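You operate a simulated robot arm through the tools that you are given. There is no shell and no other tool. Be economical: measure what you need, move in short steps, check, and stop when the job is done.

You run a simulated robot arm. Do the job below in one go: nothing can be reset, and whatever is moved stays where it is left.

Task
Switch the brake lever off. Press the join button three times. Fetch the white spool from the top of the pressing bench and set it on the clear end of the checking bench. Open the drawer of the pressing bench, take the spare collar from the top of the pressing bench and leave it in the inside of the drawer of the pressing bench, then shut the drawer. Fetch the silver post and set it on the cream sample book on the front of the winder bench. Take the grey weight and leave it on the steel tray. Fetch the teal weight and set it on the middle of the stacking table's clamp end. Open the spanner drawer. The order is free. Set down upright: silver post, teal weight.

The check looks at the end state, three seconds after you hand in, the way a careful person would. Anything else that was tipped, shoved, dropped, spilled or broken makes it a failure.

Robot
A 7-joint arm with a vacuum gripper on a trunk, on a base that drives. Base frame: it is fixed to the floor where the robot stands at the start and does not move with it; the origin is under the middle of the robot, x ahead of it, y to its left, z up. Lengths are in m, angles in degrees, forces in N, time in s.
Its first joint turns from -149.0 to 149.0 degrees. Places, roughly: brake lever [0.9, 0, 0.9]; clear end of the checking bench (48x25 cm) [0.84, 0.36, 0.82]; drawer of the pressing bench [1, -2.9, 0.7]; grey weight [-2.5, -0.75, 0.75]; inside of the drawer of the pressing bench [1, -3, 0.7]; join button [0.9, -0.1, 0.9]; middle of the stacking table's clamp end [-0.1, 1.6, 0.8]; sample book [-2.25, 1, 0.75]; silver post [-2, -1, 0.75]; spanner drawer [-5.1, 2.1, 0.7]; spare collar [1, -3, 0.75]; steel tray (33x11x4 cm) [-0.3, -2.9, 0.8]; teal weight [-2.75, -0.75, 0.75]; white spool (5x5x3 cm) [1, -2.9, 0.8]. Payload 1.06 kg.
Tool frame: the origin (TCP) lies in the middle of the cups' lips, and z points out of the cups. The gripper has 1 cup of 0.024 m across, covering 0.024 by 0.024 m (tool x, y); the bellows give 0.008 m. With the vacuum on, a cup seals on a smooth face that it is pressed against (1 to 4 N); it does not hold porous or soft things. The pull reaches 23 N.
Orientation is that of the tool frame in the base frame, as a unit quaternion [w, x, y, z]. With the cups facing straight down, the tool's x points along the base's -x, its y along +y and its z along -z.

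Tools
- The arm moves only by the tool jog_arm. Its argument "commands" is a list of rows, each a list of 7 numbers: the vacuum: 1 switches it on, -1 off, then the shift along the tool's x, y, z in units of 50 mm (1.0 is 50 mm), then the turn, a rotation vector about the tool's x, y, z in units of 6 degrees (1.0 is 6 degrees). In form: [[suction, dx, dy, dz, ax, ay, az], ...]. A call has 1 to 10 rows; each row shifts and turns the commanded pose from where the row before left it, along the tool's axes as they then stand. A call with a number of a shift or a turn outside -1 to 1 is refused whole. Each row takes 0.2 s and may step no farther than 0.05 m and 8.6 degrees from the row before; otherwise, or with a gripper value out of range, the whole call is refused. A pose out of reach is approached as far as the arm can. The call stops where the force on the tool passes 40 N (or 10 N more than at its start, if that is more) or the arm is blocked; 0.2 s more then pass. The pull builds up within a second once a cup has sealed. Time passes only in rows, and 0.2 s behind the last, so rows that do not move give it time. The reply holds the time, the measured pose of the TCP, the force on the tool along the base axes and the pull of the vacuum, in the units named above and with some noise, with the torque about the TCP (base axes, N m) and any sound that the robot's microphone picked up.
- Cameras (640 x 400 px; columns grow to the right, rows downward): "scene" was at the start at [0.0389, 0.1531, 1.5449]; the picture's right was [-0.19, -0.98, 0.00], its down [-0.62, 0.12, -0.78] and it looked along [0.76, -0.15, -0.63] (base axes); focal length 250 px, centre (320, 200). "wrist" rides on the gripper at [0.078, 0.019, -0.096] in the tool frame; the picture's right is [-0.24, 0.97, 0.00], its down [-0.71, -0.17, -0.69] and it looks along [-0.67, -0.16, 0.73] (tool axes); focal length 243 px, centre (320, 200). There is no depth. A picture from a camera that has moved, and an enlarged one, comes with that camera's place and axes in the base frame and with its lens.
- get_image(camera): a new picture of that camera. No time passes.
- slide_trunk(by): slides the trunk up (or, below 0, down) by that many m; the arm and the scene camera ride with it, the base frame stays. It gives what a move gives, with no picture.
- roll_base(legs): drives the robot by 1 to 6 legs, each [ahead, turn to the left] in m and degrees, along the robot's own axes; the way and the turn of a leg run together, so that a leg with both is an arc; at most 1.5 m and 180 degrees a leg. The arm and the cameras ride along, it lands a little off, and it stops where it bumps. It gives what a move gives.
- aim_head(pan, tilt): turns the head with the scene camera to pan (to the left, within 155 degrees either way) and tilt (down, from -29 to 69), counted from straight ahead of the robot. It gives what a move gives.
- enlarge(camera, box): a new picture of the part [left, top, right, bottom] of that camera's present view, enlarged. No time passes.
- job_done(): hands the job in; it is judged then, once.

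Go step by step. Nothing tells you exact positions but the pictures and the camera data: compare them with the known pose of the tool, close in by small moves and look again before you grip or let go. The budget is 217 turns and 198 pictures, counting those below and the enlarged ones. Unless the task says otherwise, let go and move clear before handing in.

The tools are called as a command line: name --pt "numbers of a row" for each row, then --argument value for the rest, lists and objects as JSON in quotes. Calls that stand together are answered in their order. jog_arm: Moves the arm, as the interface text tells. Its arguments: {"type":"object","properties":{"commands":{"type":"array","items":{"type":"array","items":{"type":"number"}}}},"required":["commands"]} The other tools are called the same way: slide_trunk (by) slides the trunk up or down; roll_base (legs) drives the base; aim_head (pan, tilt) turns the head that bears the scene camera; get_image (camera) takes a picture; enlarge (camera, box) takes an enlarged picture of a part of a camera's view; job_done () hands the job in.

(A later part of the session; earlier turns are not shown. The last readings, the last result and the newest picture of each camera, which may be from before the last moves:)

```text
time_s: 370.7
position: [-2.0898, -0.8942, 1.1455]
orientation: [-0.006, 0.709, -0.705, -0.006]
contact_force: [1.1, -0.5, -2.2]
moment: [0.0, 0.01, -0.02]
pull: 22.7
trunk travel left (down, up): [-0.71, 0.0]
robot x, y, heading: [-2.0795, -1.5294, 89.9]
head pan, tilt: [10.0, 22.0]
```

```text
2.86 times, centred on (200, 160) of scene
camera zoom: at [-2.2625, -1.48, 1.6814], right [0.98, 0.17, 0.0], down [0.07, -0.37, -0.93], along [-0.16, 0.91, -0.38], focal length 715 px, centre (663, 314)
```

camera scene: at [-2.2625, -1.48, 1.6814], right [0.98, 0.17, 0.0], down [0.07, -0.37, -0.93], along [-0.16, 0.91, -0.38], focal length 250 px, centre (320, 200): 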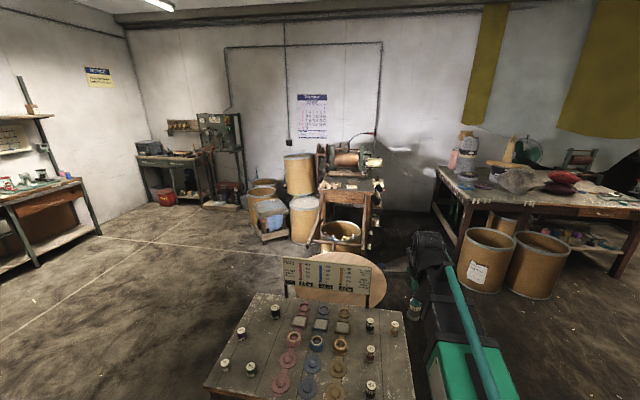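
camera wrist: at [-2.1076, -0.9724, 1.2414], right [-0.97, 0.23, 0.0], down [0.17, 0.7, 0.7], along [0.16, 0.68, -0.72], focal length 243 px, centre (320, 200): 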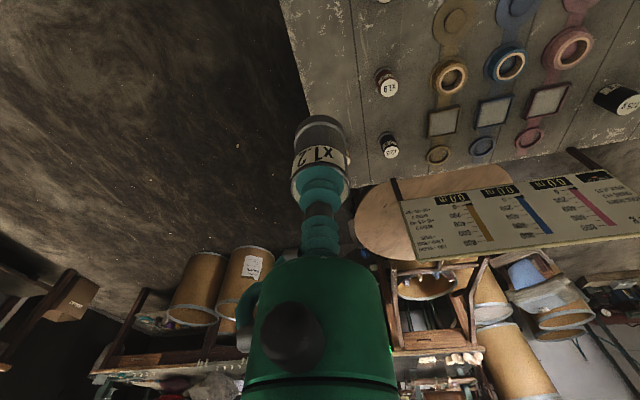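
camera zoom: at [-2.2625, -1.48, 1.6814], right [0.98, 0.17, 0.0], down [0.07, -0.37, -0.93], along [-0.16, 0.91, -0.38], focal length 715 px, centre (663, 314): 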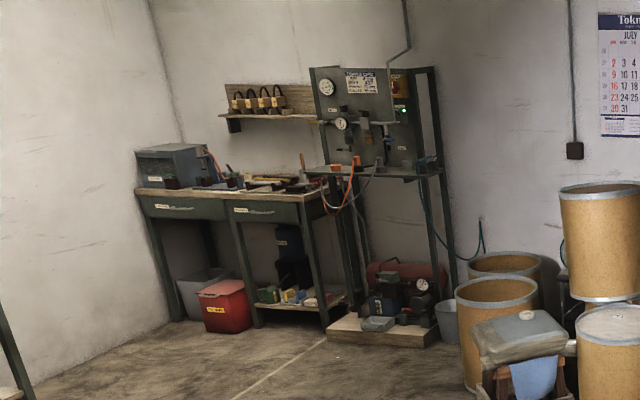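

The winder bench stands ahead with the sample book near its front at roughly (-2.33, 0.95); I can approach by the corridor at x≈-1.66. Driving there in stages.

roll_base --legs '[[0, -90], [0.42, 0], [0, 90], [1.4, 0]]'

aim_head --pan 35 --tilt 35

get_image --camera "scene"

enlarge --camera "scene" --box '[150, 60, 430, 240]'

```text
time_s: 387.4
position: [-1.6423, 0.4885, 1.1452]
orientation: [0.006, -0.703, 0.711, 0.006]
contact_force: [0.0, 0.2, -2.4]
moment: [0.0, 0.0, 0.03]
pull: 23.2
trunk travel left (down, up): [-0.71, 0.0]
robot x, y, heading: [-1.6385, -0.1419, 89.0]
head pan, tilt: [10.0, 22.0]
```

```text
time_s: 388.3
position: [-1.6419, 0.4873, 1.1447]
orientation: [0.006, -0.703, 0.711, 0.006]
contact_force: [0.4, 0.0, -2.8]
moment: [-0.03, 0.0, 0.03]
pull: 22.8
trunk travel left (down, up): [-0.71, 0.0]
robot x, y, heading: [-1.6383, -0.1428, 89.1]
head pan, tilt: [35.0, 35.0]
```

```text
80 pictures are left
camera scene: at [-1.8573, -0.1148, 1.6609], right [0.83, 0.56, 0.0], down [0.32, -0.47, -0.82], along [-0.46, 0.68, -0.57], focal length 250 px, centre (320, 200)
```

scene: 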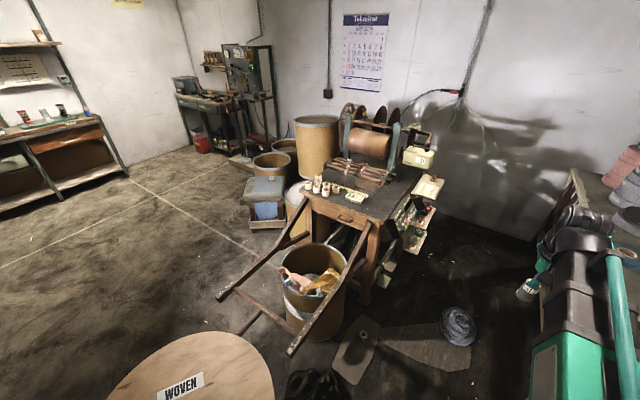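

```text
2.22 times, centred on (290, 150) of scene
camera zoom: at [-1.8573, -0.1148, 1.6609], right [0.83, 0.56, 0.0], down [0.32, -0.47, -0.82], along [-0.46, 0.68, -0.57], focal length 556 px, centre (387, 311)
```

zoom: 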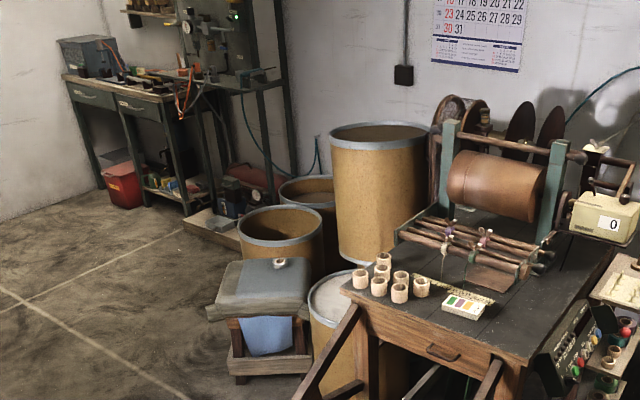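

The sample book (cream with colour swatches) is at about (-2.40, 1.08). Floor pads limit how close I go; I'll drive to about (-1.68, 0.45).

roll_base --legs '[[0, 5], [0.6, 0]]'

jog_arm --pt "1 0 0.95 0 0 0 0" --pt "1 0 0.95 0 0 0 0" --pt "1 0 0.95 0 0 0 0" --pt "1 0 0.95 0 0 0 0" --pt "1 0 0.95 0 0 0 0" --pt "1 0 0.95 0 0 0 0" --pt "1 0 0.95 0 0 0 0" --pt "1 0 0.95 0 0 0 0" --pt "1 0 0.95 0 0 0 0" --pt "1 0 0.95 0 0 0 0"

get_image --camera "wrist"

get_image --camera "scene"

```text
time_s: 392.2
position: [-1.7393, 1.087, 1.1446]
orientation: [-0.005, 0.734, -0.68, -0.006]
contact_force: [-0.4, -0.1, -1.8]
moment: [-0.03, -0.02, -0.01]
pull: 23.1
trunk travel left (down, up): [-0.71, 0.0]
robot x, y, heading: [-1.6807, 0.4616, 93.9]
head pan, tilt: [35.0, 35.0]
```

```text
time_s: 394.4
position: [-2.2164, 1.0497, 1.1465]
orientation: [-0.005, 0.733, -0.68, -0.007]
contact_force: [-0.1, -0.4, -1.4]
moment: [0.0, 0.02, -0.02]
pull: 23.6
trunk travel left (down, up): [-0.71, 0.0]
robot x, y, heading: [-1.6821, 0.4588, 93.9]
head pan, tilt: [35.0, 35.0]
```

```text
78 pictures are left
camera wrist: at [-2.2279, 0.9682, 1.2414], right [-0.99, 0.16, 0.0], down [0.12, 0.71, 0.7], along [0.11, 0.69, -0.72], focal length 243 px, centre (320, 200)
```

wrist: 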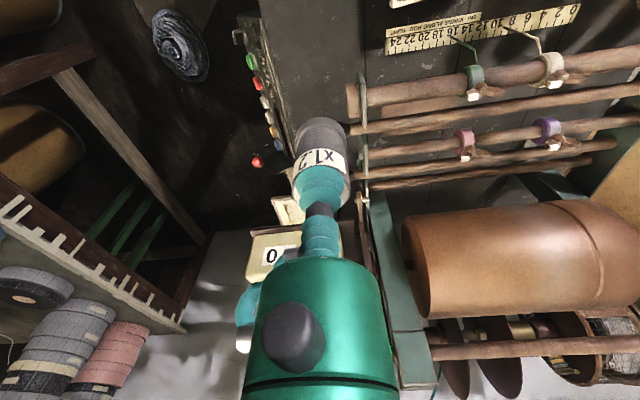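

```text
77 pictures are left
camera scene: at [-1.9038, 0.4675, 1.6607], right [0.78, 0.63, 0.0], down [0.36, -0.45, -0.82], along [-0.52, 0.64, -0.57], focal length 250 px, centre (320, 200)
```

scene: 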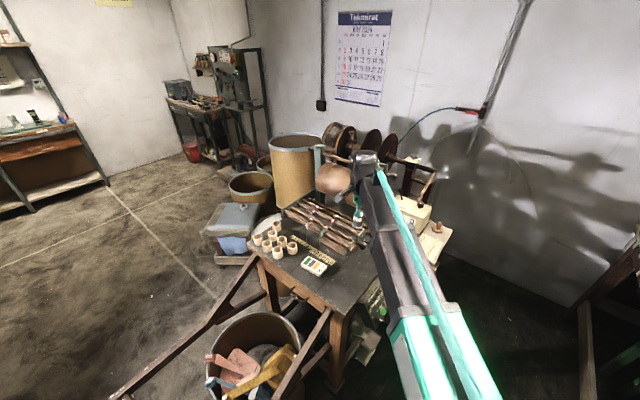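

jog_arm --pt "1 -0.07 0.95 0 0 0 0" --pt "1 -0.07 0.95 0 0 0 0" --pt "1 -0.07 0.95 0 0 0 0" --pt "1 -0.07 0.95 0 0 0 0"

get_image --camera "wrist"

enlarge --camera "scene" --box '[250, 180, 390, 300]'

```text
time_s: 395.4
position: [-2.4068, 1.0495, 1.145]
orientation: [-0.006, 0.734, -0.679, -0.005]
contact_force: [0.2, 0.3, -2.5]
moment: [-0.01, 0.0, -0.02]
pull: 22.5
trunk travel left (down, up): [-0.71, 0.0]
robot x, y, heading: [-1.6823, 0.4568, 94.4]
head pan, tilt: [35.0, 35.0]
```

```text
76 pictures are left
camera wrist: at [-2.4185, 0.9678, 1.2405], right [-0.99, 0.16, 0.0], down [0.12, 0.71, 0.7], along [0.11, 0.69, -0.72], focal length 243 px, centre (320, 200)
```

wrist: 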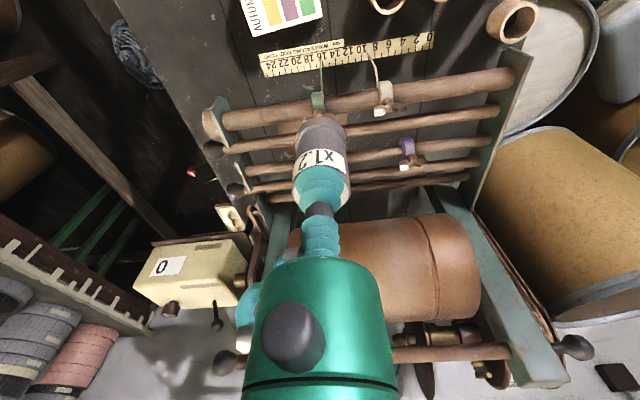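

```text
3.33 times, centred on (320, 240) of scene
camera zoom: at [-1.9039, 0.4675, 1.6606], right [0.78, 0.63, 0.0], down [0.36, -0.45, -0.82], along [-0.52, 0.64, -0.57], focal length 834 px, centre (320, 67)
```

zoom: 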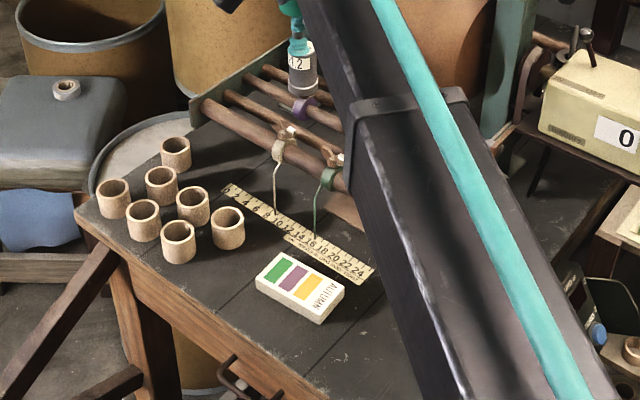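

The book is at about (-2.37, 1.01) with its top near z 0.83. I'll shift and lower partway to refine.

jog_arm --pt "1 0.213 -0.17 0.7 0 0 0" --pt "1 0.213 -0.17 0.7 0 0 0" --pt "1 0.213 -0.17 0.7 0 0 0" --pt "1 0.213 -0.17 0.7 0 0 0"

get_image --camera "wrist"

enlarge --camera "scene" --box '[250, 180, 390, 300]'

```text
time_s: 396.4
position: [-2.3679, 1.0117, 1.0053]
orientation: [-0.006, 0.734, -0.679, -0.007]
contact_force: [-0.4, 1.0, -2.5]
moment: [-0.01, 0.01, -0.03]
pull: 23.5
trunk travel left (down, up): [-0.71, 0.0]
robot x, y, heading: [-1.6788, 0.4555, 93.9]
head pan, tilt: [35.0, 35.0]
```

```text
74 pictures are left
camera wrist: at [-2.3795, 0.9292, 1.1007], right [-0.99, 0.16, 0.0], down [0.12, 0.71, 0.7], along [0.11, 0.69, -0.72], focal length 243 px, centre (320, 200)
```

wrist: 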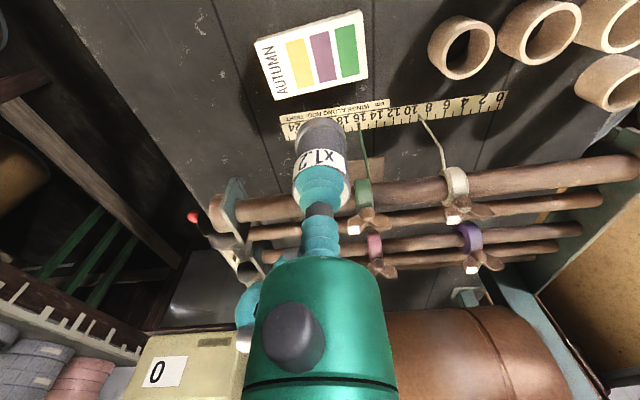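

```text
3.33 times, centred on (320, 240) of scene
camera zoom: at [-1.903, 0.4676, 1.6608], right [0.78, 0.63, 0.0], down [0.36, -0.45, -0.82], along [-0.52, 0.64, -0.57], focal length 834 px, centre (320, 67)
```

zoom: 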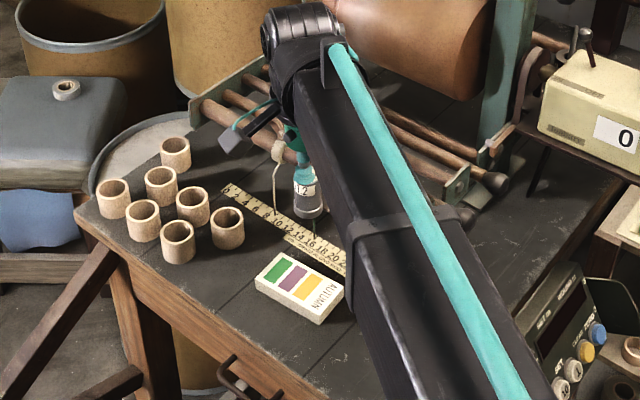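

Refined: book centre about (-2.363, 0.993), top near 0.84. Shift and descend closer, then verify.

jog_arm --pt "1 0.38 -0.07 0.5 0 0 0" --pt "1 0 0 0.5 0 0 0"

get_image --camera "wrist"

enlarge --camera "scene" --box '[270, 200, 370, 290]'

```text
time_s: 397.0
position: [-2.363, 0.9942, 0.9527]
orientation: [-0.007, 0.733, -0.68, -0.006]
contact_force: [0.0, 0.1, -2.9]
moment: [0.0, -0.02, 0.01]
pull: 22.9
trunk travel left (down, up): [-0.71, 0.0]
robot x, y, heading: [-1.6804, 0.4585, 94.3]
head pan, tilt: [35.0, 35.0]
```

```text
72 pictures are left
camera wrist: at [-2.3748, 0.912, 1.05], right [-0.99, 0.16, 0.0], down [0.12, 0.71, 0.7], along [0.11, 0.69, -0.72], focal length 243 px, centre (320, 200)
```

wrist: 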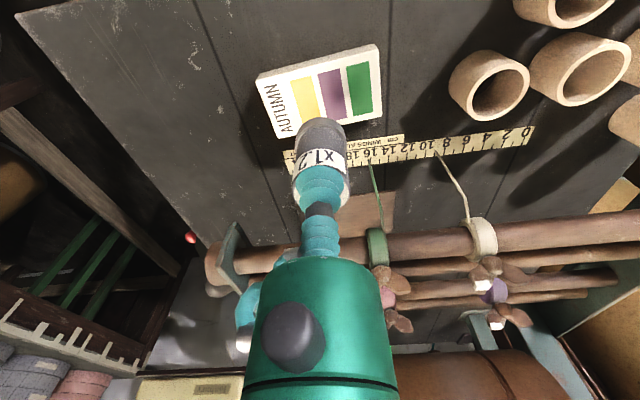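

```text
4.44 times, centred on (320, 245) of scene
camera zoom: at [-1.9032, 0.4678, 1.6608], right [0.78, 0.63, 0.0], down [0.36, -0.45, -0.82], along [-0.52, 0.64, -0.57], focal length 1112 px, centre (320, 0)
```

zoom: 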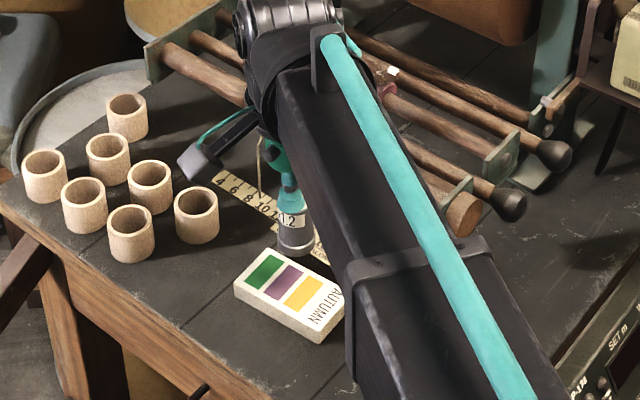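

Aligned over the book. Descending in small steps to contact.

jog_arm --pt "1 0 0 0.4 0 0 0" --pt "1 0 0 0.2 0 0 0" --pt "1 0 0 0.1 0 0 0"

get_image --camera "wrist"

```text
time_s: 397.8
position: [-2.3632, 0.9943, 0.9194]
orientation: [-0.007, 0.733, -0.68, -0.006]
contact_force: [-0.3, -0.3, -1.2]
moment: [-0.03, 0.01, 0.01]
pull: 22.9
trunk travel left (down, up): [-0.71, 0.0]
robot x, y, heading: [-1.6807, 0.457, 94.1]
head pan, tilt: [35.0, 35.0]
```

```text
70 pictures are left
camera wrist: at [-2.3748, 0.9131, 1.0151], right [-0.99, 0.16, 0.0], down [0.12, 0.71, 0.7], along [0.11, 0.69, -0.72], focal length 243 px, centre (320, 200)
```

wrist: 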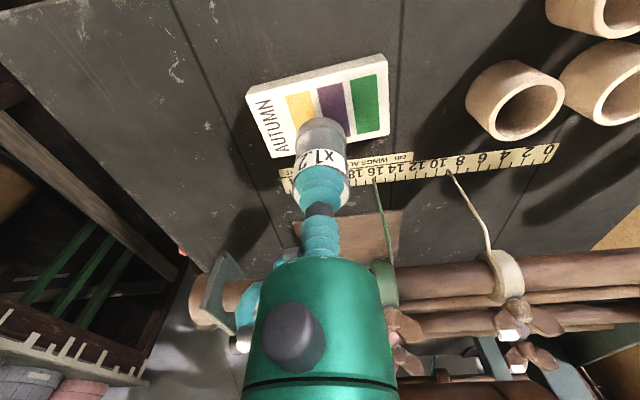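

jog_arm --pt "1 0 0 0.1 0 0 0" --pt "1 0 0 0.1 0 0 0"

jog_arm --pt "1 0 0 0.08 0 0 0" --pt "1 0 0 0.06 0 0 0"

jog_arm --pt "1 0 0 0.08 0 0 0" --pt "1 0 0 0.06 0 0 0"

```text
time_s: 398.4
position: [-2.3629, 0.9945, 0.9086]
orientation: [-0.006, 0.734, -0.679, -0.007]
contact_force: [0.0, -0.8, -1.8]
moment: [-0.02, -0.02, -0.01]
pull: 23.2
trunk travel left (down, up): [-0.71, 0.0]
robot x, y, heading: [-1.6818, 0.4578, 94.0]
head pan, tilt: [35.0, 35.0]
```

```text
time_s: 399.0
position: [-2.362, 0.9949, 0.9025]
orientation: [-0.006, 0.734, -0.679, -0.007]
contact_force: [0.0, -0.4, -1.6]
moment: [0.01, 0.01, 0.03]
pull: 23.1
trunk travel left (down, up): [-0.71, 0.0]
robot x, y, heading: [-1.6794, 0.4573, 94.0]
head pan, tilt: [35.0, 35.0]
```

```text
time_s: 399.6
position: [-2.3627, 0.9947, 0.8963]
orientation: [-0.005, 0.733, -0.68, -0.006]
contact_force: [-0.9, 0.4, 0.3]
moment: [-0.05, -0.02, -0.02]
pull: 23.2
trunk travel left (down, up): [-0.71, 0.0]
robot x, y, heading: [-1.6805, 0.4558, 94.3]
head pan, tilt: [35.0, 35.0]
```

jog_arm --pt "1 0 0 0.06 0 0 0" --pt "1 0 0 0.04 0 0 0"

get_image --camera "wrist"

enlarge --camera "scene" --box '[270, 200, 370, 290]'

```text
time_s: 400.2
position: [-2.3625, 0.9939, 0.8935]
orientation: [-0.006, 0.734, -0.679, -0.007]
contact_force: [-2.8, 2.6, 17.8]
moment: [0.05, 0.01, 0.02]
pull: 22.7
trunk travel left (down, up): [-0.71, 0.0]
robot x, y, heading: [-1.6821, 0.4596, 94.3]
head pan, tilt: [35.0, 35.0]
```

```text
69 pictures are left
camera wrist: at [-2.3736, 0.9121, 0.9882], right [-0.99, 0.16, 0.01], down [0.12, 0.71, 0.7], along [0.11, 0.69, -0.72], focal length 243 px, centre (320, 200)
```

wrist: 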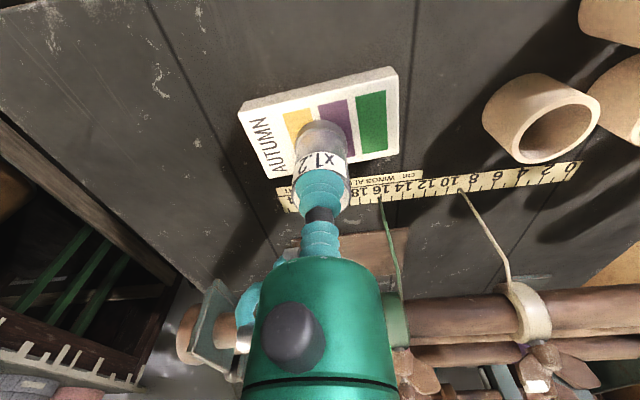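

```text
4.44 times, centred on (320, 245) of scene
camera zoom: at [-1.9013, 0.4662, 1.6613], right [0.78, 0.63, 0.0], down [0.36, -0.44, -0.82], along [-0.52, 0.64, -0.57], focal length 1112 px, centre (320, 0)
```

zoom: 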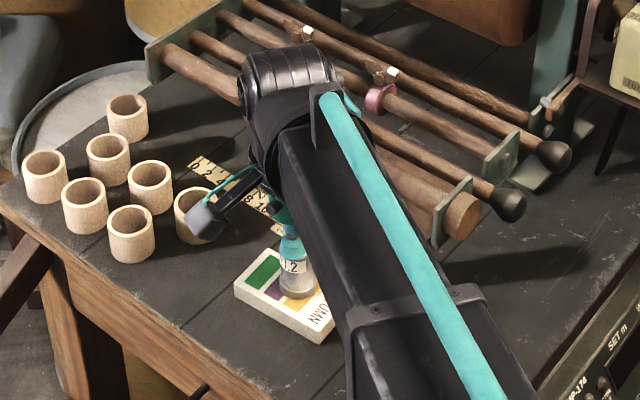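

The post rests near the middle of the book. Release and lift straight up.

jog_arm --pt "1 0 0 -0.06 0 0 0" --pt "-1 0 0 0 0 0 0" --pt "-1 0 0 0 0 0 0" --pt "-1 0 0 0 0 0 0" --pt "-1 0 0 0 0 0 0"

jog_arm --pt "-1 0 0 -0.2 0 0 0" --pt "-1 0 0 -0.8 0 0 0" --pt "-1 0 0 -0.9 0 0 0" --pt "-1 0 0 -0.9 0 0 0" --pt "-1 0 0 -0.9 0 0 0" --pt "-1 0 0 -0.9 0 0 0" --pt "-1 0 0 -0.8 0 0 0"

get_image --camera "wrist"

enlarge --camera "scene" --box '[270, 200, 370, 290]'

```text
time_s: 401.4
position: [-2.3622, 0.9936, 0.8938]
orientation: [-0.007, 0.734, -0.679, -0.006]
contact_force: [0.1, 0.1, 1.3]
moment: [0.01, 0.0, -0.03]
pull: 0.0
trunk travel left (down, up): [-0.71, 0.0]
robot x, y, heading: [-1.6789, 0.4526, 94.1]
head pan, tilt: [35.0, 35.0]
```

```text
time_s: 403.0
position: [-2.3619, 0.9902, 1.1647]
orientation: [-0.006, 0.734, -0.679, -0.006]
contact_force: [-0.5, -0.3, 0.2]
moment: [0.0, 0.02, -0.02]
pull: 0.1
trunk travel left (down, up): [-0.71, 0.0]
robot x, y, heading: [-1.6829, 0.4586, 93.8]
head pan, tilt: [35.0, 35.0]
```

```text
67 pictures are left
camera wrist: at [-2.3738, 0.9088, 1.2605], right [-0.99, 0.16, 0.0], down [0.12, 0.71, 0.7], along [0.11, 0.69, -0.72], focal length 243 px, centre (320, 200)
```

wrist: 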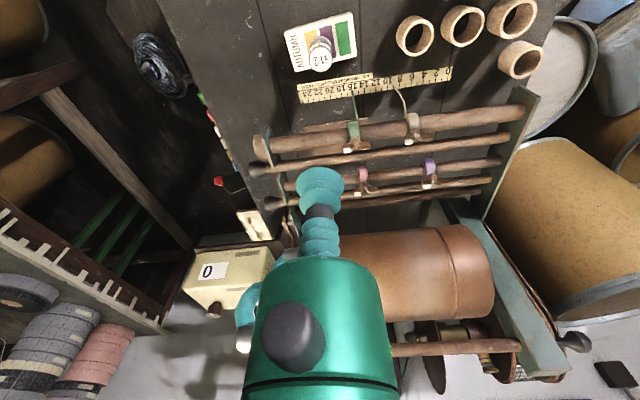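

```text
4.44 times, centred on (320, 245) of scene
camera zoom: at [-1.9026, 0.4672, 1.6608], right [0.78, 0.63, 0.0], down [0.36, -0.44, -0.82], along [-0.52, 0.64, -0.57], focal length 1112 px, centre (320, 0)
```

zoom: 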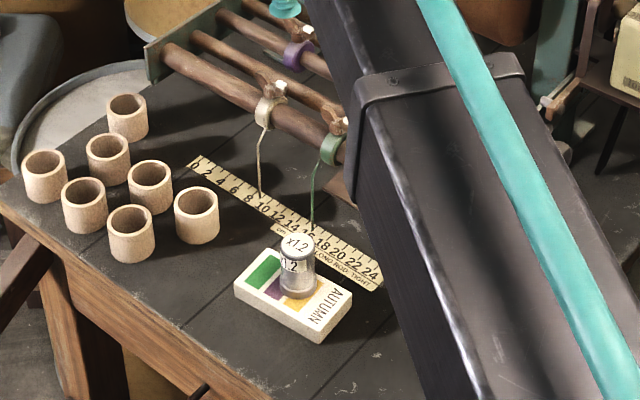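

The silver post stands upright on the book. Retract the arm, back out of the corridor and head west to the far green bench with the spanner drawer.

jog_arm --pt "-1 0 -1 0 0 0 0" --pt "-1 0 -1 0 0 0 0" --pt "-1 0 -1 0 0 0 0" --pt "-1 0 -1 0 0 0 0" --pt "-1 0 -1 0 0 0 0" --pt "-1 0 -1 0 0 0 0" --pt "-1 0 -1 0 0 0 0" --pt "-1 0 -1 0 0 0 0" --pt "-1 0 -1 0 0 0 0" --pt "-1 -0.3 -0.9 0 0 0 0"

jog_arm --pt "-1 -0.5 -0.8 0 0 0 0" --pt "-1 -0.5 -0.8 0 0 0 0" --pt "-1 -0.5 -0.8 0 0 0 0"

roll_base --legs '[[-0.6, 0], [0, -4], [-1.45, 0], [0, 90], [1.5, 0]]'

aim_head --pan -40 --tilt 20

get_image --camera "scene"

```text
time_s: 405.2
position: [-1.8693, 1.0423, 1.1636]
orientation: [-0.006, 0.734, -0.679, -0.007]
contact_force: [0.4, -0.3, 0.0]
moment: [-0.03, -0.01, -0.01]
pull: 0.0
trunk travel left (down, up): [-0.71, 0.0]
robot x, y, heading: [-1.6863, 0.4572, 94.2]
head pan, tilt: [35.0, 35.0]
```

```text
time_s: 406.0
position: [-1.7553, 1.1283, 1.165]
orientation: [-0.006, 0.735, -0.678, -0.007]
contact_force: [0.0, -0.2, -0.2]
moment: [0.01, 0.01, -0.01]
pull: 0.0
trunk travel left (down, up): [-0.71, 0.0]
robot x, y, heading: [-1.6818, 0.4593, 94.0]
head pan, tilt: [35.0, 35.0]
```

```text
time_s: 427.6
position: [-3.7885, -1.6793, 1.1661]
orientation: [-0.001, 1.0, 0.009, -0.008]
contact_force: [-0.1, 0.4, 0.2]
moment: [0.04, -0.01, 0.0]
pull: 0.1
trunk travel left (down, up): [-0.71, 0.0]
robot x, y, heading: [-3.1135, -1.6432, -179.2]
head pan, tilt: [35.0, 35.0]
```

```text
time_s: 429.1
position: [-3.7879, -1.6789, 1.1648]
orientation: [0.0, 1.0, 0.01, -0.008]
contact_force: [-0.1, 0.0, 0.4]
moment: [0.0, 0.01, 0.0]
pull: 0.0
trunk travel left (down, up): [-0.71, 0.0]
robot x, y, heading: [-3.1158, -1.6422, -179.3]
head pan, tilt: [-40.0, 20.0]
```

```text
65 pictures are left
camera scene: at [-3.1393, -1.7542, 1.6847], right [0.63, 0.78, 0.0], down [0.27, -0.22, -0.94], along [-0.73, 0.59, -0.34], focal length 250 px, centre (320, 200)
```

scene: 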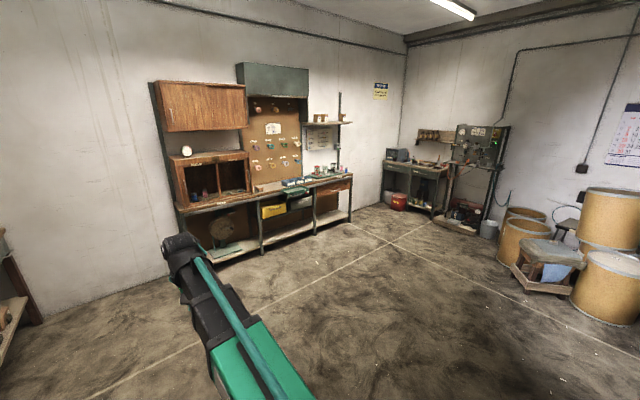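

The spanner bench is in the far corner at about (-5.3, 2.1). I'll drive diagonally to about (-5.1, 0.9) and face it.

roll_base --legs '[[0, -54], [1.5, 0], [1.5, 0], [0.2, 0], [0, -37]]'

aim_head --pan 15 --tilt 30

get_image --camera "scene"

```text
time_s: 448.9
position: [-5.1247, 1.554, 1.1645]
orientation: [-0.006, 0.717, -0.697, -0.006]
contact_force: [0.3, 1.6, 0.1]
moment: [0.01, 0.02, -0.01]
pull: 0.1
trunk travel left (down, up): [-0.71, 0.0]
robot x, y, heading: [-5.0791, 0.8834, 91.3]
head pan, tilt: [-40.0, 20.0]
```

```text
time_s: 450.1
position: [-5.1248, 1.5537, 1.1644]
orientation: [-0.006, 0.716, -0.698, -0.006]
contact_force: [-0.1, -0.3, 0.4]
moment: [-0.02, -0.01, -0.01]
pull: 0.0
trunk travel left (down, up): [-0.71, 0.0]
robot x, y, heading: [-5.0817, 0.8808, 91.1]
head pan, tilt: [15.0, 30.0]
```

```text
64 pictures are left
camera scene: at [-5.2767, 0.9177, 1.6686], right [0.96, 0.28, 0.0], down [0.14, -0.48, -0.87], along [-0.24, 0.83, -0.5], focal length 250 px, centre (320, 200)
```

scene: 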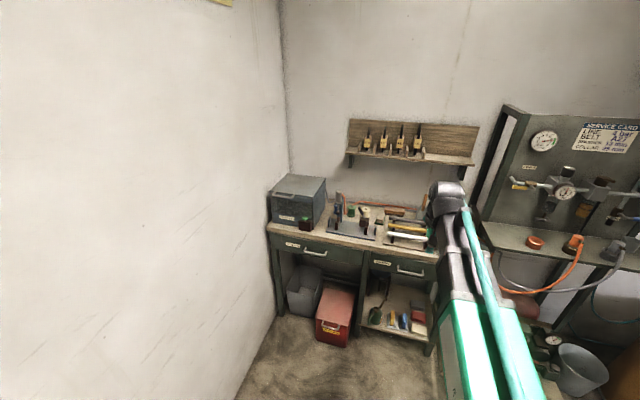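

enlarge --camera "scene" --box '[260, 210, 460, 330]'

enlarge --camera "scene" --box '[360, 245, 440, 295]'

enlarge --camera "scene" --box '[265, 225, 345, 275]'

```text
3.20 times, centred on (360, 270) of scene
camera zoom: at [-5.2767, 0.9177, 1.6686], right [0.96, 0.28, 0.0], down [0.14, -0.48, -0.87], along [-0.24, 0.83, -0.5], focal length 801 px, centre (192, -24)
```

zoom: 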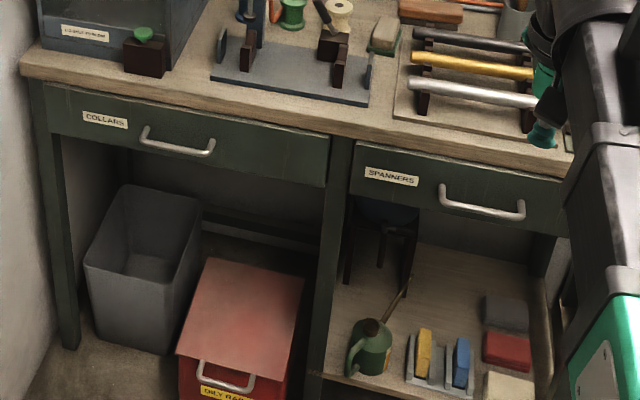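

```text
8.00 times, centred on (400, 270) of scene
camera zoom: at [-5.2767, 0.9177, 1.6686], right [0.96, 0.28, 0.0], down [0.14, -0.48, -0.87], along [-0.24, 0.83, -0.5], focal length 2002 px, centre (-320, -360)
```

zoom: 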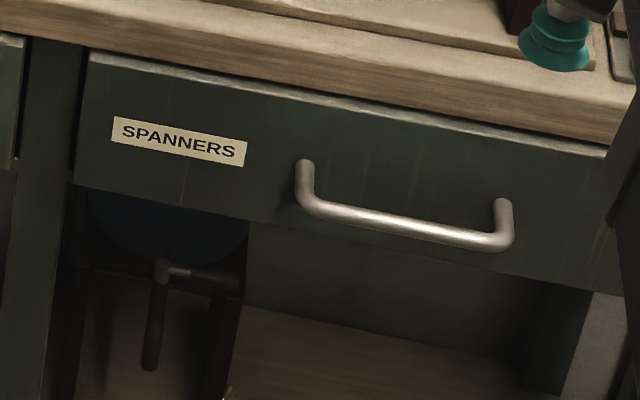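

```text
8.00 times, centred on (305, 250) of scene
camera zoom: at [-5.2767, 0.9177, 1.6686], right [0.96, 0.28, 0.0], down [0.14, -0.48, -0.87], along [-0.24, 0.83, -0.5], focal length 2002 px, centre (440, -200)
```

zoom: 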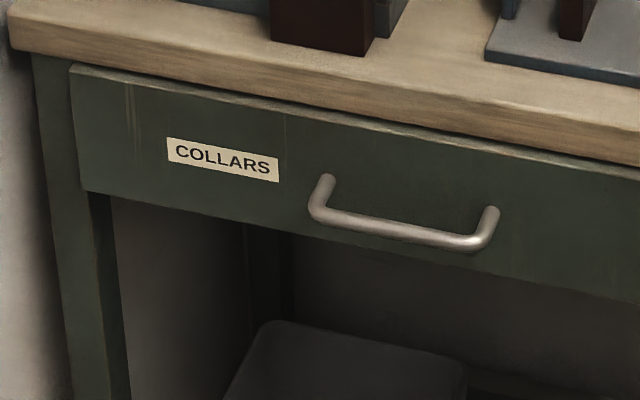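

"SPANNERS" is the right-hand drawer. I'll use suction on its face below-right of the label, around (-5.186, ~1.965, 0.674). First extend a bit, tilt the tool horizontal, and lower the trunk.

jog_arm --pt "-1 -0.9 0.2 0 0 0 0.24" --pt "-1 -0.9 0.2 0 0 0 0" --pt "-1 -0.9 0.2 0 0 0 0" --pt "-1 0 0 0 0 -1 0" --pt "-1 0 0 0 0 -1 0" --pt "-1 0 0 0 0 -1 0" --pt "-1 0 0 0 0 -1 0" --pt "-1 0 0 0 0 -1 0" --pt "-1 0 0 0 0 -1 0" --pt "-1 0 0 0 0 -1 0"

slide_trunk --by -0.35

jog_arm --pt "-1 0 0 0 0 -1 0" --pt "-1 0 0 0 0 -1 0" --pt "-1 0 0 0 0 -1 0" --pt "-1 0 0 0 0 -1 0" --pt "-1 0 0 0 0 -1 0" --pt "-1 0 0 0 0 -1 0" --pt "-1 0 0 0 0 -1 0" --pt "-1 0 0 0 0 -0.95 0"

```text
time_s: 452.3
position: [-5.1559, 1.6887, 1.1676]
orientation: [-0.259, 0.659, -0.657, -0.26]
contact_force: [0.3, 1.1, 0.2]
moment: [-0.03, 0.02, 0.02]
pull: 0.1
trunk travel left (down, up): [-0.71, 0.0]
robot x, y, heading: [-5.0824, 0.8801, 91.3]
head pan, tilt: [15.0, 30.0]
```

```text
time_s: 455.8
position: [-5.1559, 1.6886, 0.8176]
orientation: [-0.258, 0.659, -0.656, -0.261]
contact_force: [-0.1, 0.2, 0.4]
moment: [0.0, -0.01, -0.01]
pull: 0.0
trunk travel left (down, up): [-0.36, 0.35]
robot x, y, heading: [-5.0829, 0.8809, 91.1]
head pan, tilt: [15.0, 30.0]
```

```text
time_s: 457.6
position: [-5.1524, 1.6891, 0.8163]
orientation: [0.489, -0.509, 0.519, 0.482]
contact_force: [-0.1, -0.2, 0.7]
moment: [-0.01, -0.01, -0.02]
pull: 0.0
out of reach, approached as far as the arm can: row 8
trunk travel left (down, up): [-0.36, 0.35]
robot x, y, heading: [-5.0793, 0.8811, 91.2]
head pan, tilt: [15.0, 30.0]
```

jog_arm --pt "-1 0.7 0.2 0.3 0 -0.2 0" --pt "-1 0.7 0.2 0.3 0 0 0" --pt "-1 0.7 0.2 0.3 0 0 0" --pt "-1 0.7 0.1 0.3 0 0 0"

get_image --camera "wrist"

enlarge --camera "scene" --box '[240, 120, 480, 300]'

```text
time_s: 458.6
position: [-5.1866, 1.7436, 0.6741]
orientation: [0.494, -0.506, 0.513, 0.487]
contact_force: [0.1, -0.2, -0.3]
moment: [0.02, 0.01, -0.02]
pull: 0.1
trunk travel left (down, up): [-0.36, 0.35]
robot x, y, heading: [-5.0815, 0.8808, 91.0]
head pan, tilt: [15.0, 30.0]
```

```text
60 pictures are left
camera wrist: at [-5.2054, 1.6445, 0.601], right [-0.97, 0.02, 0.23], down [0.16, -0.66, 0.73], along [0.17, 0.75, 0.64], focal length 243 px, centre (320, 200)
```

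wrist: 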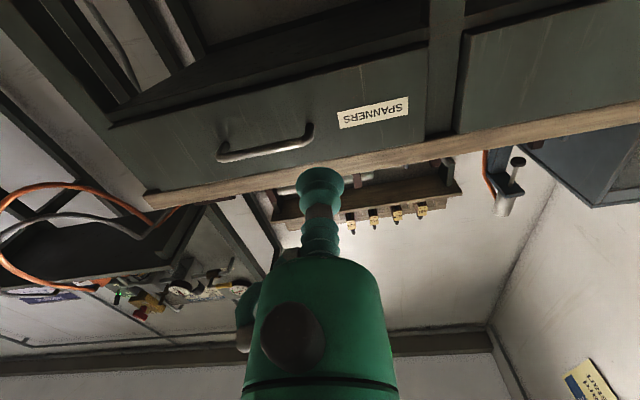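

```text
2.22 times, centred on (360, 210) of scene
camera zoom: at [-5.2768, 0.9176, 1.3187], right [0.96, 0.28, 0.0], down [0.14, -0.48, -0.87], along [-0.24, 0.83, -0.5], focal length 556 px, centre (231, 178)
```

zoom: 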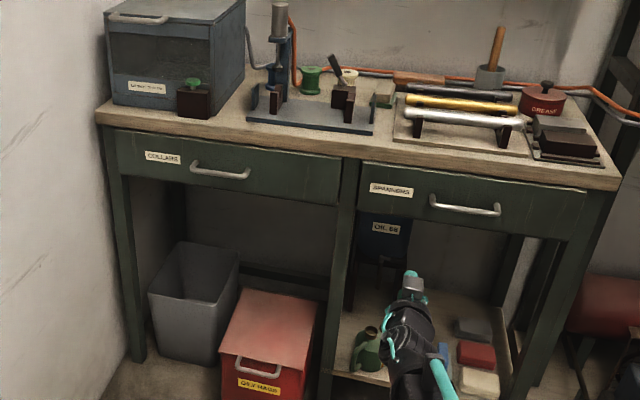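

The area right of the handle (about x -4.95) is roomier than below the label. I'll shift there and look.

jog_arm --pt "-1 -0.2 -0.9 0 0 -0.35 0" --pt "-1 -0.2 -0.9 0 0 0 0" --pt "-1 -0.2 -0.9 0 0 0 0" --pt "-1 0 -0.9 0 0 0 0" --pt "-1 0 -0.9 0 0 0 0"

get_image --camera "wrist"

enlarge --camera "scene" --box '[300, 140, 500, 290]'

```text
time_s: 459.8
position: [-5.0348, 1.7479, 0.7181]
orientation: [0.486, -0.437, 0.562, 0.507]
contact_force: [0.4, -0.5, -0.4]
moment: [-0.01, -0.05, 0.0]
pull: 0.1
out of reach, approached as far as the arm can: row 2, 3, 4, 5
trunk travel left (down, up): [-0.36, 0.35]
robot x, y, heading: [-5.0797, 0.8791, 91.3]
head pan, tilt: [15.0, 30.0]
```

```text
58 pictures are left
camera wrist: at [-5.073, 1.6554, 0.6474], right [-0.92, 0.1, 0.37], down [0.2, -0.7, 0.69], along [0.33, 0.71, 0.63], focal length 243 px, centre (320, 200)
```

wrist: 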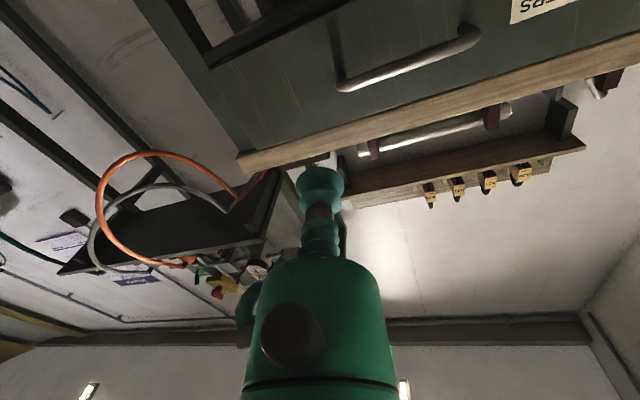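

```text
2.67 times, centred on (400, 215) of scene
camera zoom: at [-5.2769, 0.9177, 1.3186], right [0.96, 0.28, 0.0], down [0.14, -0.48, -0.87], along [-0.24, 0.83, -0.5], focal length 667 px, centre (107, 160)
```

zoom: 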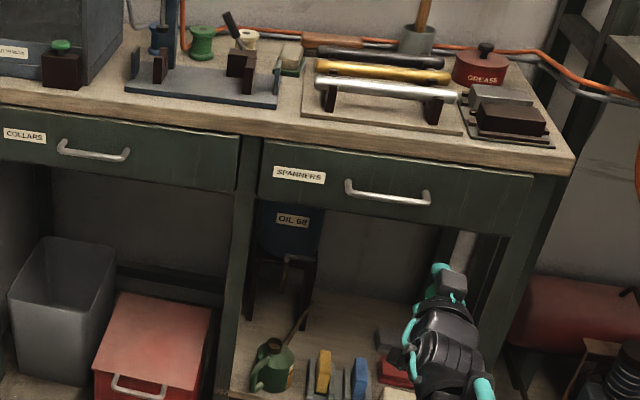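

That side is beyond the arm's joint range from here. I'll bring the tool back and turn the base 14° right so the spot is more straight ahead.

jog_arm --pt "-1 0 0.9 0 0 0 0" --pt "-1 0 0.9 0 0 0 0" --pt "-1 0 0.9 0 0 0 0" --pt "-1 0 0 0 0 0 0"

roll_base --legs '[[0, -14]]'

jog_arm --pt "-1 0 0 0 -0.8 0 0" --pt "-1 0 0 0 -0.8 0 0" --pt "-1 0 0 0 -0.7 0 0" --pt "-1 0 0 0 0 0 0"

```text
time_s: 460.8
position: [-5.168, 1.7617, 0.7363]
orientation: [0.488, -0.438, 0.562, 0.505]
contact_force: [0.2, 0.0, 0.8]
moment: [0.0, -0.01, 0.02]
pull: 0.1
trunk travel left (down, up): [-0.36, 0.35]
robot x, y, heading: [-5.0853, 0.8788, 91.4]
head pan, tilt: [15.0, 30.0]
```

```text
time_s: 462.0
position: [-4.9531, 1.7569, 0.7363]
orientation: [0.545, -0.367, 0.61, 0.442]
contact_force: [0.1, -0.2, -0.5]
moment: [0.03, -0.01, 0.01]
pull: 0.0
trunk travel left (down, up): [-0.36, 0.35]
robot x, y, heading: [-5.0805, 0.8777, 77.3]
head pan, tilt: [15.0, 30.0]
```

```text
time_s: 463.0
position: [-4.9545, 1.758, 0.7381]
orientation: [0.512, -0.409, 0.573, 0.492]
contact_force: [-0.4, 1.1, -0.3]
moment: [-0.01, -0.04, -0.01]
pull: 0.0
out of reach, approached as far as the arm can: row 3
trunk travel left (down, up): [-0.36, 0.35]
robot x, y, heading: [-5.08, 0.8785, 77.3]
head pan, tilt: [15.0, 30.0]
```

jog_arm --pt "-1 0.2 0 0.9 0 0 0" --pt "-1 0.2 0 0.9 0 0 0" --pt "-1 0 0 0 -0.6 0 0" --pt "-1 0 0 0 -0.6 0 0" --pt "-1 0 0 0 -0.5 0 0"

get_image --camera "wrist"

get_image --camera "scene"

```text
time_s: 464.2
position: [-4.9401, 1.8462, 0.7188]
orientation: [0.513, -0.409, 0.574, 0.491]
contact_force: [0.4, 0.0, 0.0]
moment: [0.02, 0.01, -0.01]
pull: 0.2
out of reach, approached as far as the arm can: row 3, 4, 5
trunk travel left (down, up): [-0.36, 0.35]
robot x, y, heading: [-5.0805, 0.8814, 77.4]
head pan, tilt: [15.0, 30.0]
```

```text
56 pictures are left
camera wrist: at [-4.9866, 1.7579, 0.6451], right [-0.91, 0.17, 0.37], down [0.14, -0.73, 0.67], along [0.39, 0.66, 0.64], focal length 243 px, centre (320, 200)
```

wrist: 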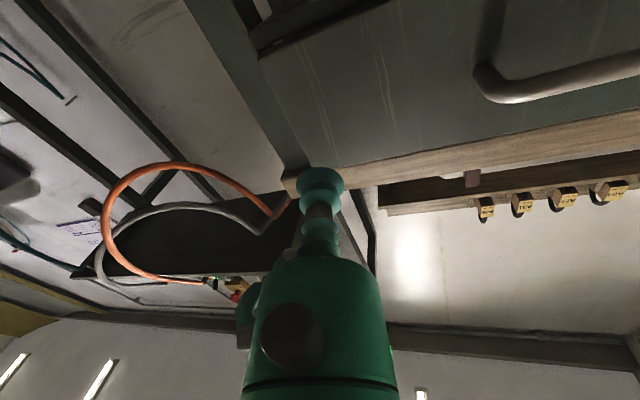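

```text
55 pictures are left
camera scene: at [-5.2621, 0.9631, 1.3186], right [1.0, 0.04, 0.0], down [0.02, -0.5, -0.87], along [-0.04, 0.87, -0.5], focal length 250 px, centre (320, 200)
```

scene: 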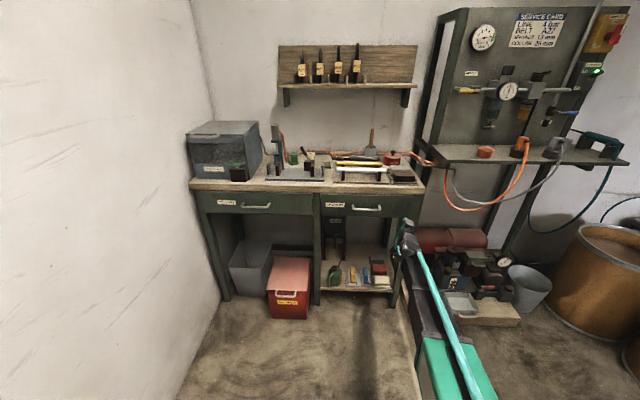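

The arm can't yaw left of its own bearing, so I'll reposition the base further right (x≈-4.87), keeping the tool pulled in.

jog_arm --pt "-1 0 0 -0.9 0 0 0" --pt "-1 0 0 -0.9 0 0 0"

roll_base --legs '[[-0.5, 0], [0, -17], [0.62, 0], [0, 30]]'

get_image --camera "wrist"

```text
time_s: 464.8
position: [-4.9571, 1.7585, 0.7173]
orientation: [0.513, -0.408, 0.574, 0.49]
contact_force: [0.0, 0.3, -0.3]
moment: [-0.02, -0.02, -0.02]
pull: 0.0
trunk travel left (down, up): [-0.36, 0.35]
robot x, y, heading: [-5.0809, 0.8816, 77.6]
head pan, tilt: [15.0, 30.0]
```

```text
time_s: 473.3
position: [-4.9438, 1.8116, 0.7183]
orientation: [0.459, -0.467, 0.527, 0.541]
contact_force: [-0.8, -0.8, 0.1]
moment: [0.03, -0.01, 0.02]
pull: 0.2
trunk travel left (down, up): [-0.36, 0.35]
robot x, y, heading: [-4.8805, 0.9255, 89.6]
head pan, tilt: [15.0, 30.0]
```

```text
54 pictures are left
camera wrist: at [-4.9705, 1.7161, 0.6442], right [-0.93, -0.02, 0.37], down [0.29, -0.68, 0.67], along [0.24, 0.73, 0.64], focal length 243 px, centre (320, 200)
```

wrist: 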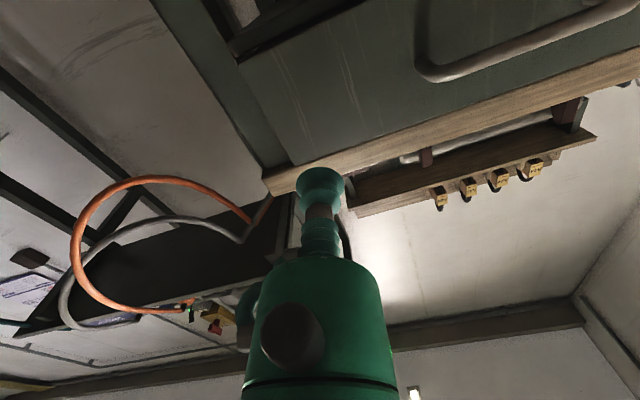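

Now the tool points straight at a clear spot on the drawer face right of the handle. Advance and seal.

jog_arm --pt "-1 0 0 0.9 0 0 0" --pt "-1 0 0 0.9 0 0 0" --pt "1 0 0 0.3 0 0 0" --pt "1 0 0 0.2 0 0 0" --pt "1 0 0 0.1 0 0 0" --pt "1 0 0 0.1 0 0 0"

get_image --camera "wrist"

```text
time_s: 474.7
position: [-4.9468, 1.9373, 0.7189]
orientation: [0.459, -0.467, 0.528, 0.541]
contact_force: [0.2, 0.6, 0.5]
moment: [-0.01, -0.02, 0.04]
pull: 0.0
trunk travel left (down, up): [-0.36, 0.35]
robot x, y, heading: [-4.8851, 0.926, 89.7]
head pan, tilt: [15.0, 30.0]
```

```text
53 pictures are left
camera wrist: at [-4.9734, 1.8409, 0.6451], right [-0.93, -0.02, 0.37], down [0.29, -0.68, 0.67], along [0.24, 0.73, 0.64], focal length 243 px, centre (320, 200)
```

wrist: 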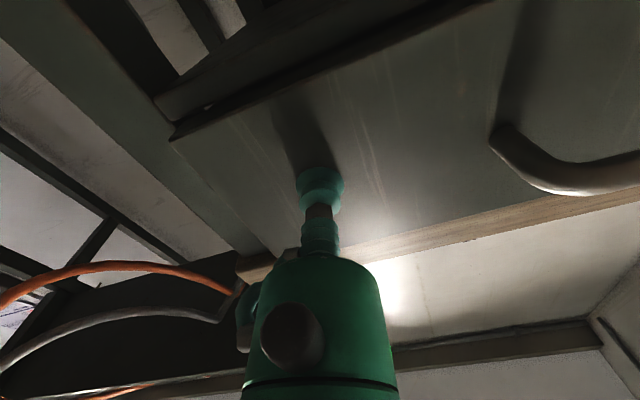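

jog_arm --pt "1 0 0 0.2 0 0 0" --pt "1 0 0 0.14 0 0 0" --pt "1 0 0 0.1 0 0 0"

jog_arm --pt "1 0 0 0.1 0 0 0" --pt "1 0 0 0.1 0 0 0"

```text
time_s: 475.4
position: [-4.948, 1.9502, 0.7185]
orientation: [0.459, -0.468, 0.528, 0.541]
contact_force: [-0.2, -9.1, 2.2]
moment: [-0.06, 0.09, -0.09]
pull: 22.9
trunk travel left (down, up): [-0.36, 0.35]
robot x, y, heading: [-4.8823, 0.928, 89.4]
head pan, tilt: [15.0, 30.0]
stopped in row 3: the force on the tool passed its limit at 45 N (the readings are from after the stop); the commanded pose is now the measured one
```

```text
time_s: 475.8
position: [-4.947, 1.9507, 0.7192]
orientation: [0.458, -0.469, 0.527, 0.541]
contact_force: [0.5, -10.6, 3.8]
moment: [-0.07, 0.11, -0.12]
pull: 22.6
trunk travel left (down, up): [-0.36, 0.35]
robot x, y, heading: [-4.8815, 0.9279, 89.5]
head pan, tilt: [15.0, 30.0]
stopped in row 2: the force on the tool passed its limit at 46 N (the readings are from after the stop); the commanded pose is now the measured one
```

Sealed at 23 N on the spanner drawer. Pull it open.

jog_arm --pt "1 0 0 -0.1 0 0 0" --pt "1 0 0 -0.2 0 0 0" --pt "1 0 0 -0.3 0 0 0" --pt "1 0 0 -0.3 0 0 0" --pt "1 0 0 -0.3 0 0 0" --pt "1 0 0 -0.3 0 0 0"

get_image --camera "scene"

```text
time_s: 477.2
position: [-4.9473, 1.8758, 0.7162]
orientation: [0.457, -0.469, 0.528, 0.541]
contact_force: [-6.4, -0.6, 7.3]
moment: [-0.06, -0.02, -0.12]
pull: 23.1
trunk travel left (down, up): [-0.36, 0.35]
robot x, y, heading: [-4.8811, 0.928, 89.5]
head pan, tilt: [15.0, 30.0]
```

```text
52 pictures are left
camera scene: at [-5.0763, 0.9687, 1.3186], right [0.97, 0.25, 0.0], down [0.13, -0.48, -0.87], along [-0.22, 0.84, -0.5], focal length 250 px, centre (320, 200)
```

scene: 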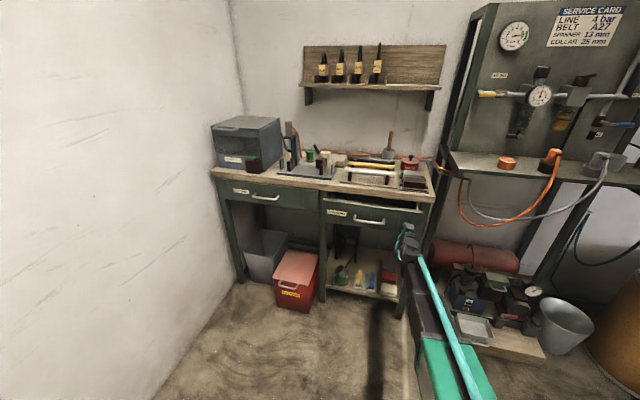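

jog_arm --pt "1 0 0 -0.3 0 0 0" --pt "1 0 0 -0.3 0 0 0" --pt "1 0 0 -0.3 0 0 0" --pt "1 0 0 -0.3 0 0 0" --pt "1 0 0 -0.3 0 0 0" --pt "1 0 0 -0.3 0 0 0" --pt "1 0 0 -0.3 0 0 0" --pt "1 0 0 -0.3 0 0 0"

enlarge --camera "scene" --box '[270, 130, 470, 280]'

```text
time_s: 479.0
position: [-4.9449, 1.7568, 0.7148]
orientation: [0.458, -0.469, 0.528, 0.539]
contact_force: [-9.7, -1.6, -1.1]
moment: [-0.02, -0.03, -0.1]
pull: 22.6
trunk travel left (down, up): [-0.36, 0.35]
robot x, y, heading: [-4.8823, 0.926, 89.7]
head pan, tilt: [15.0, 30.0]
```

```text
2.67 times, centred on (370, 205) of scene
camera zoom: at [-5.0767, 0.9698, 1.3184], right [0.97, 0.25, 0.0], down [0.13, -0.48, -0.87], along [-0.22, 0.84, -0.5], focal length 667 px, centre (187, 187)
```

zoom: 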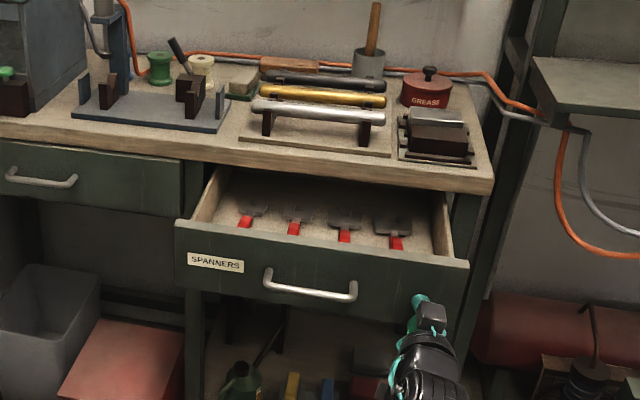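

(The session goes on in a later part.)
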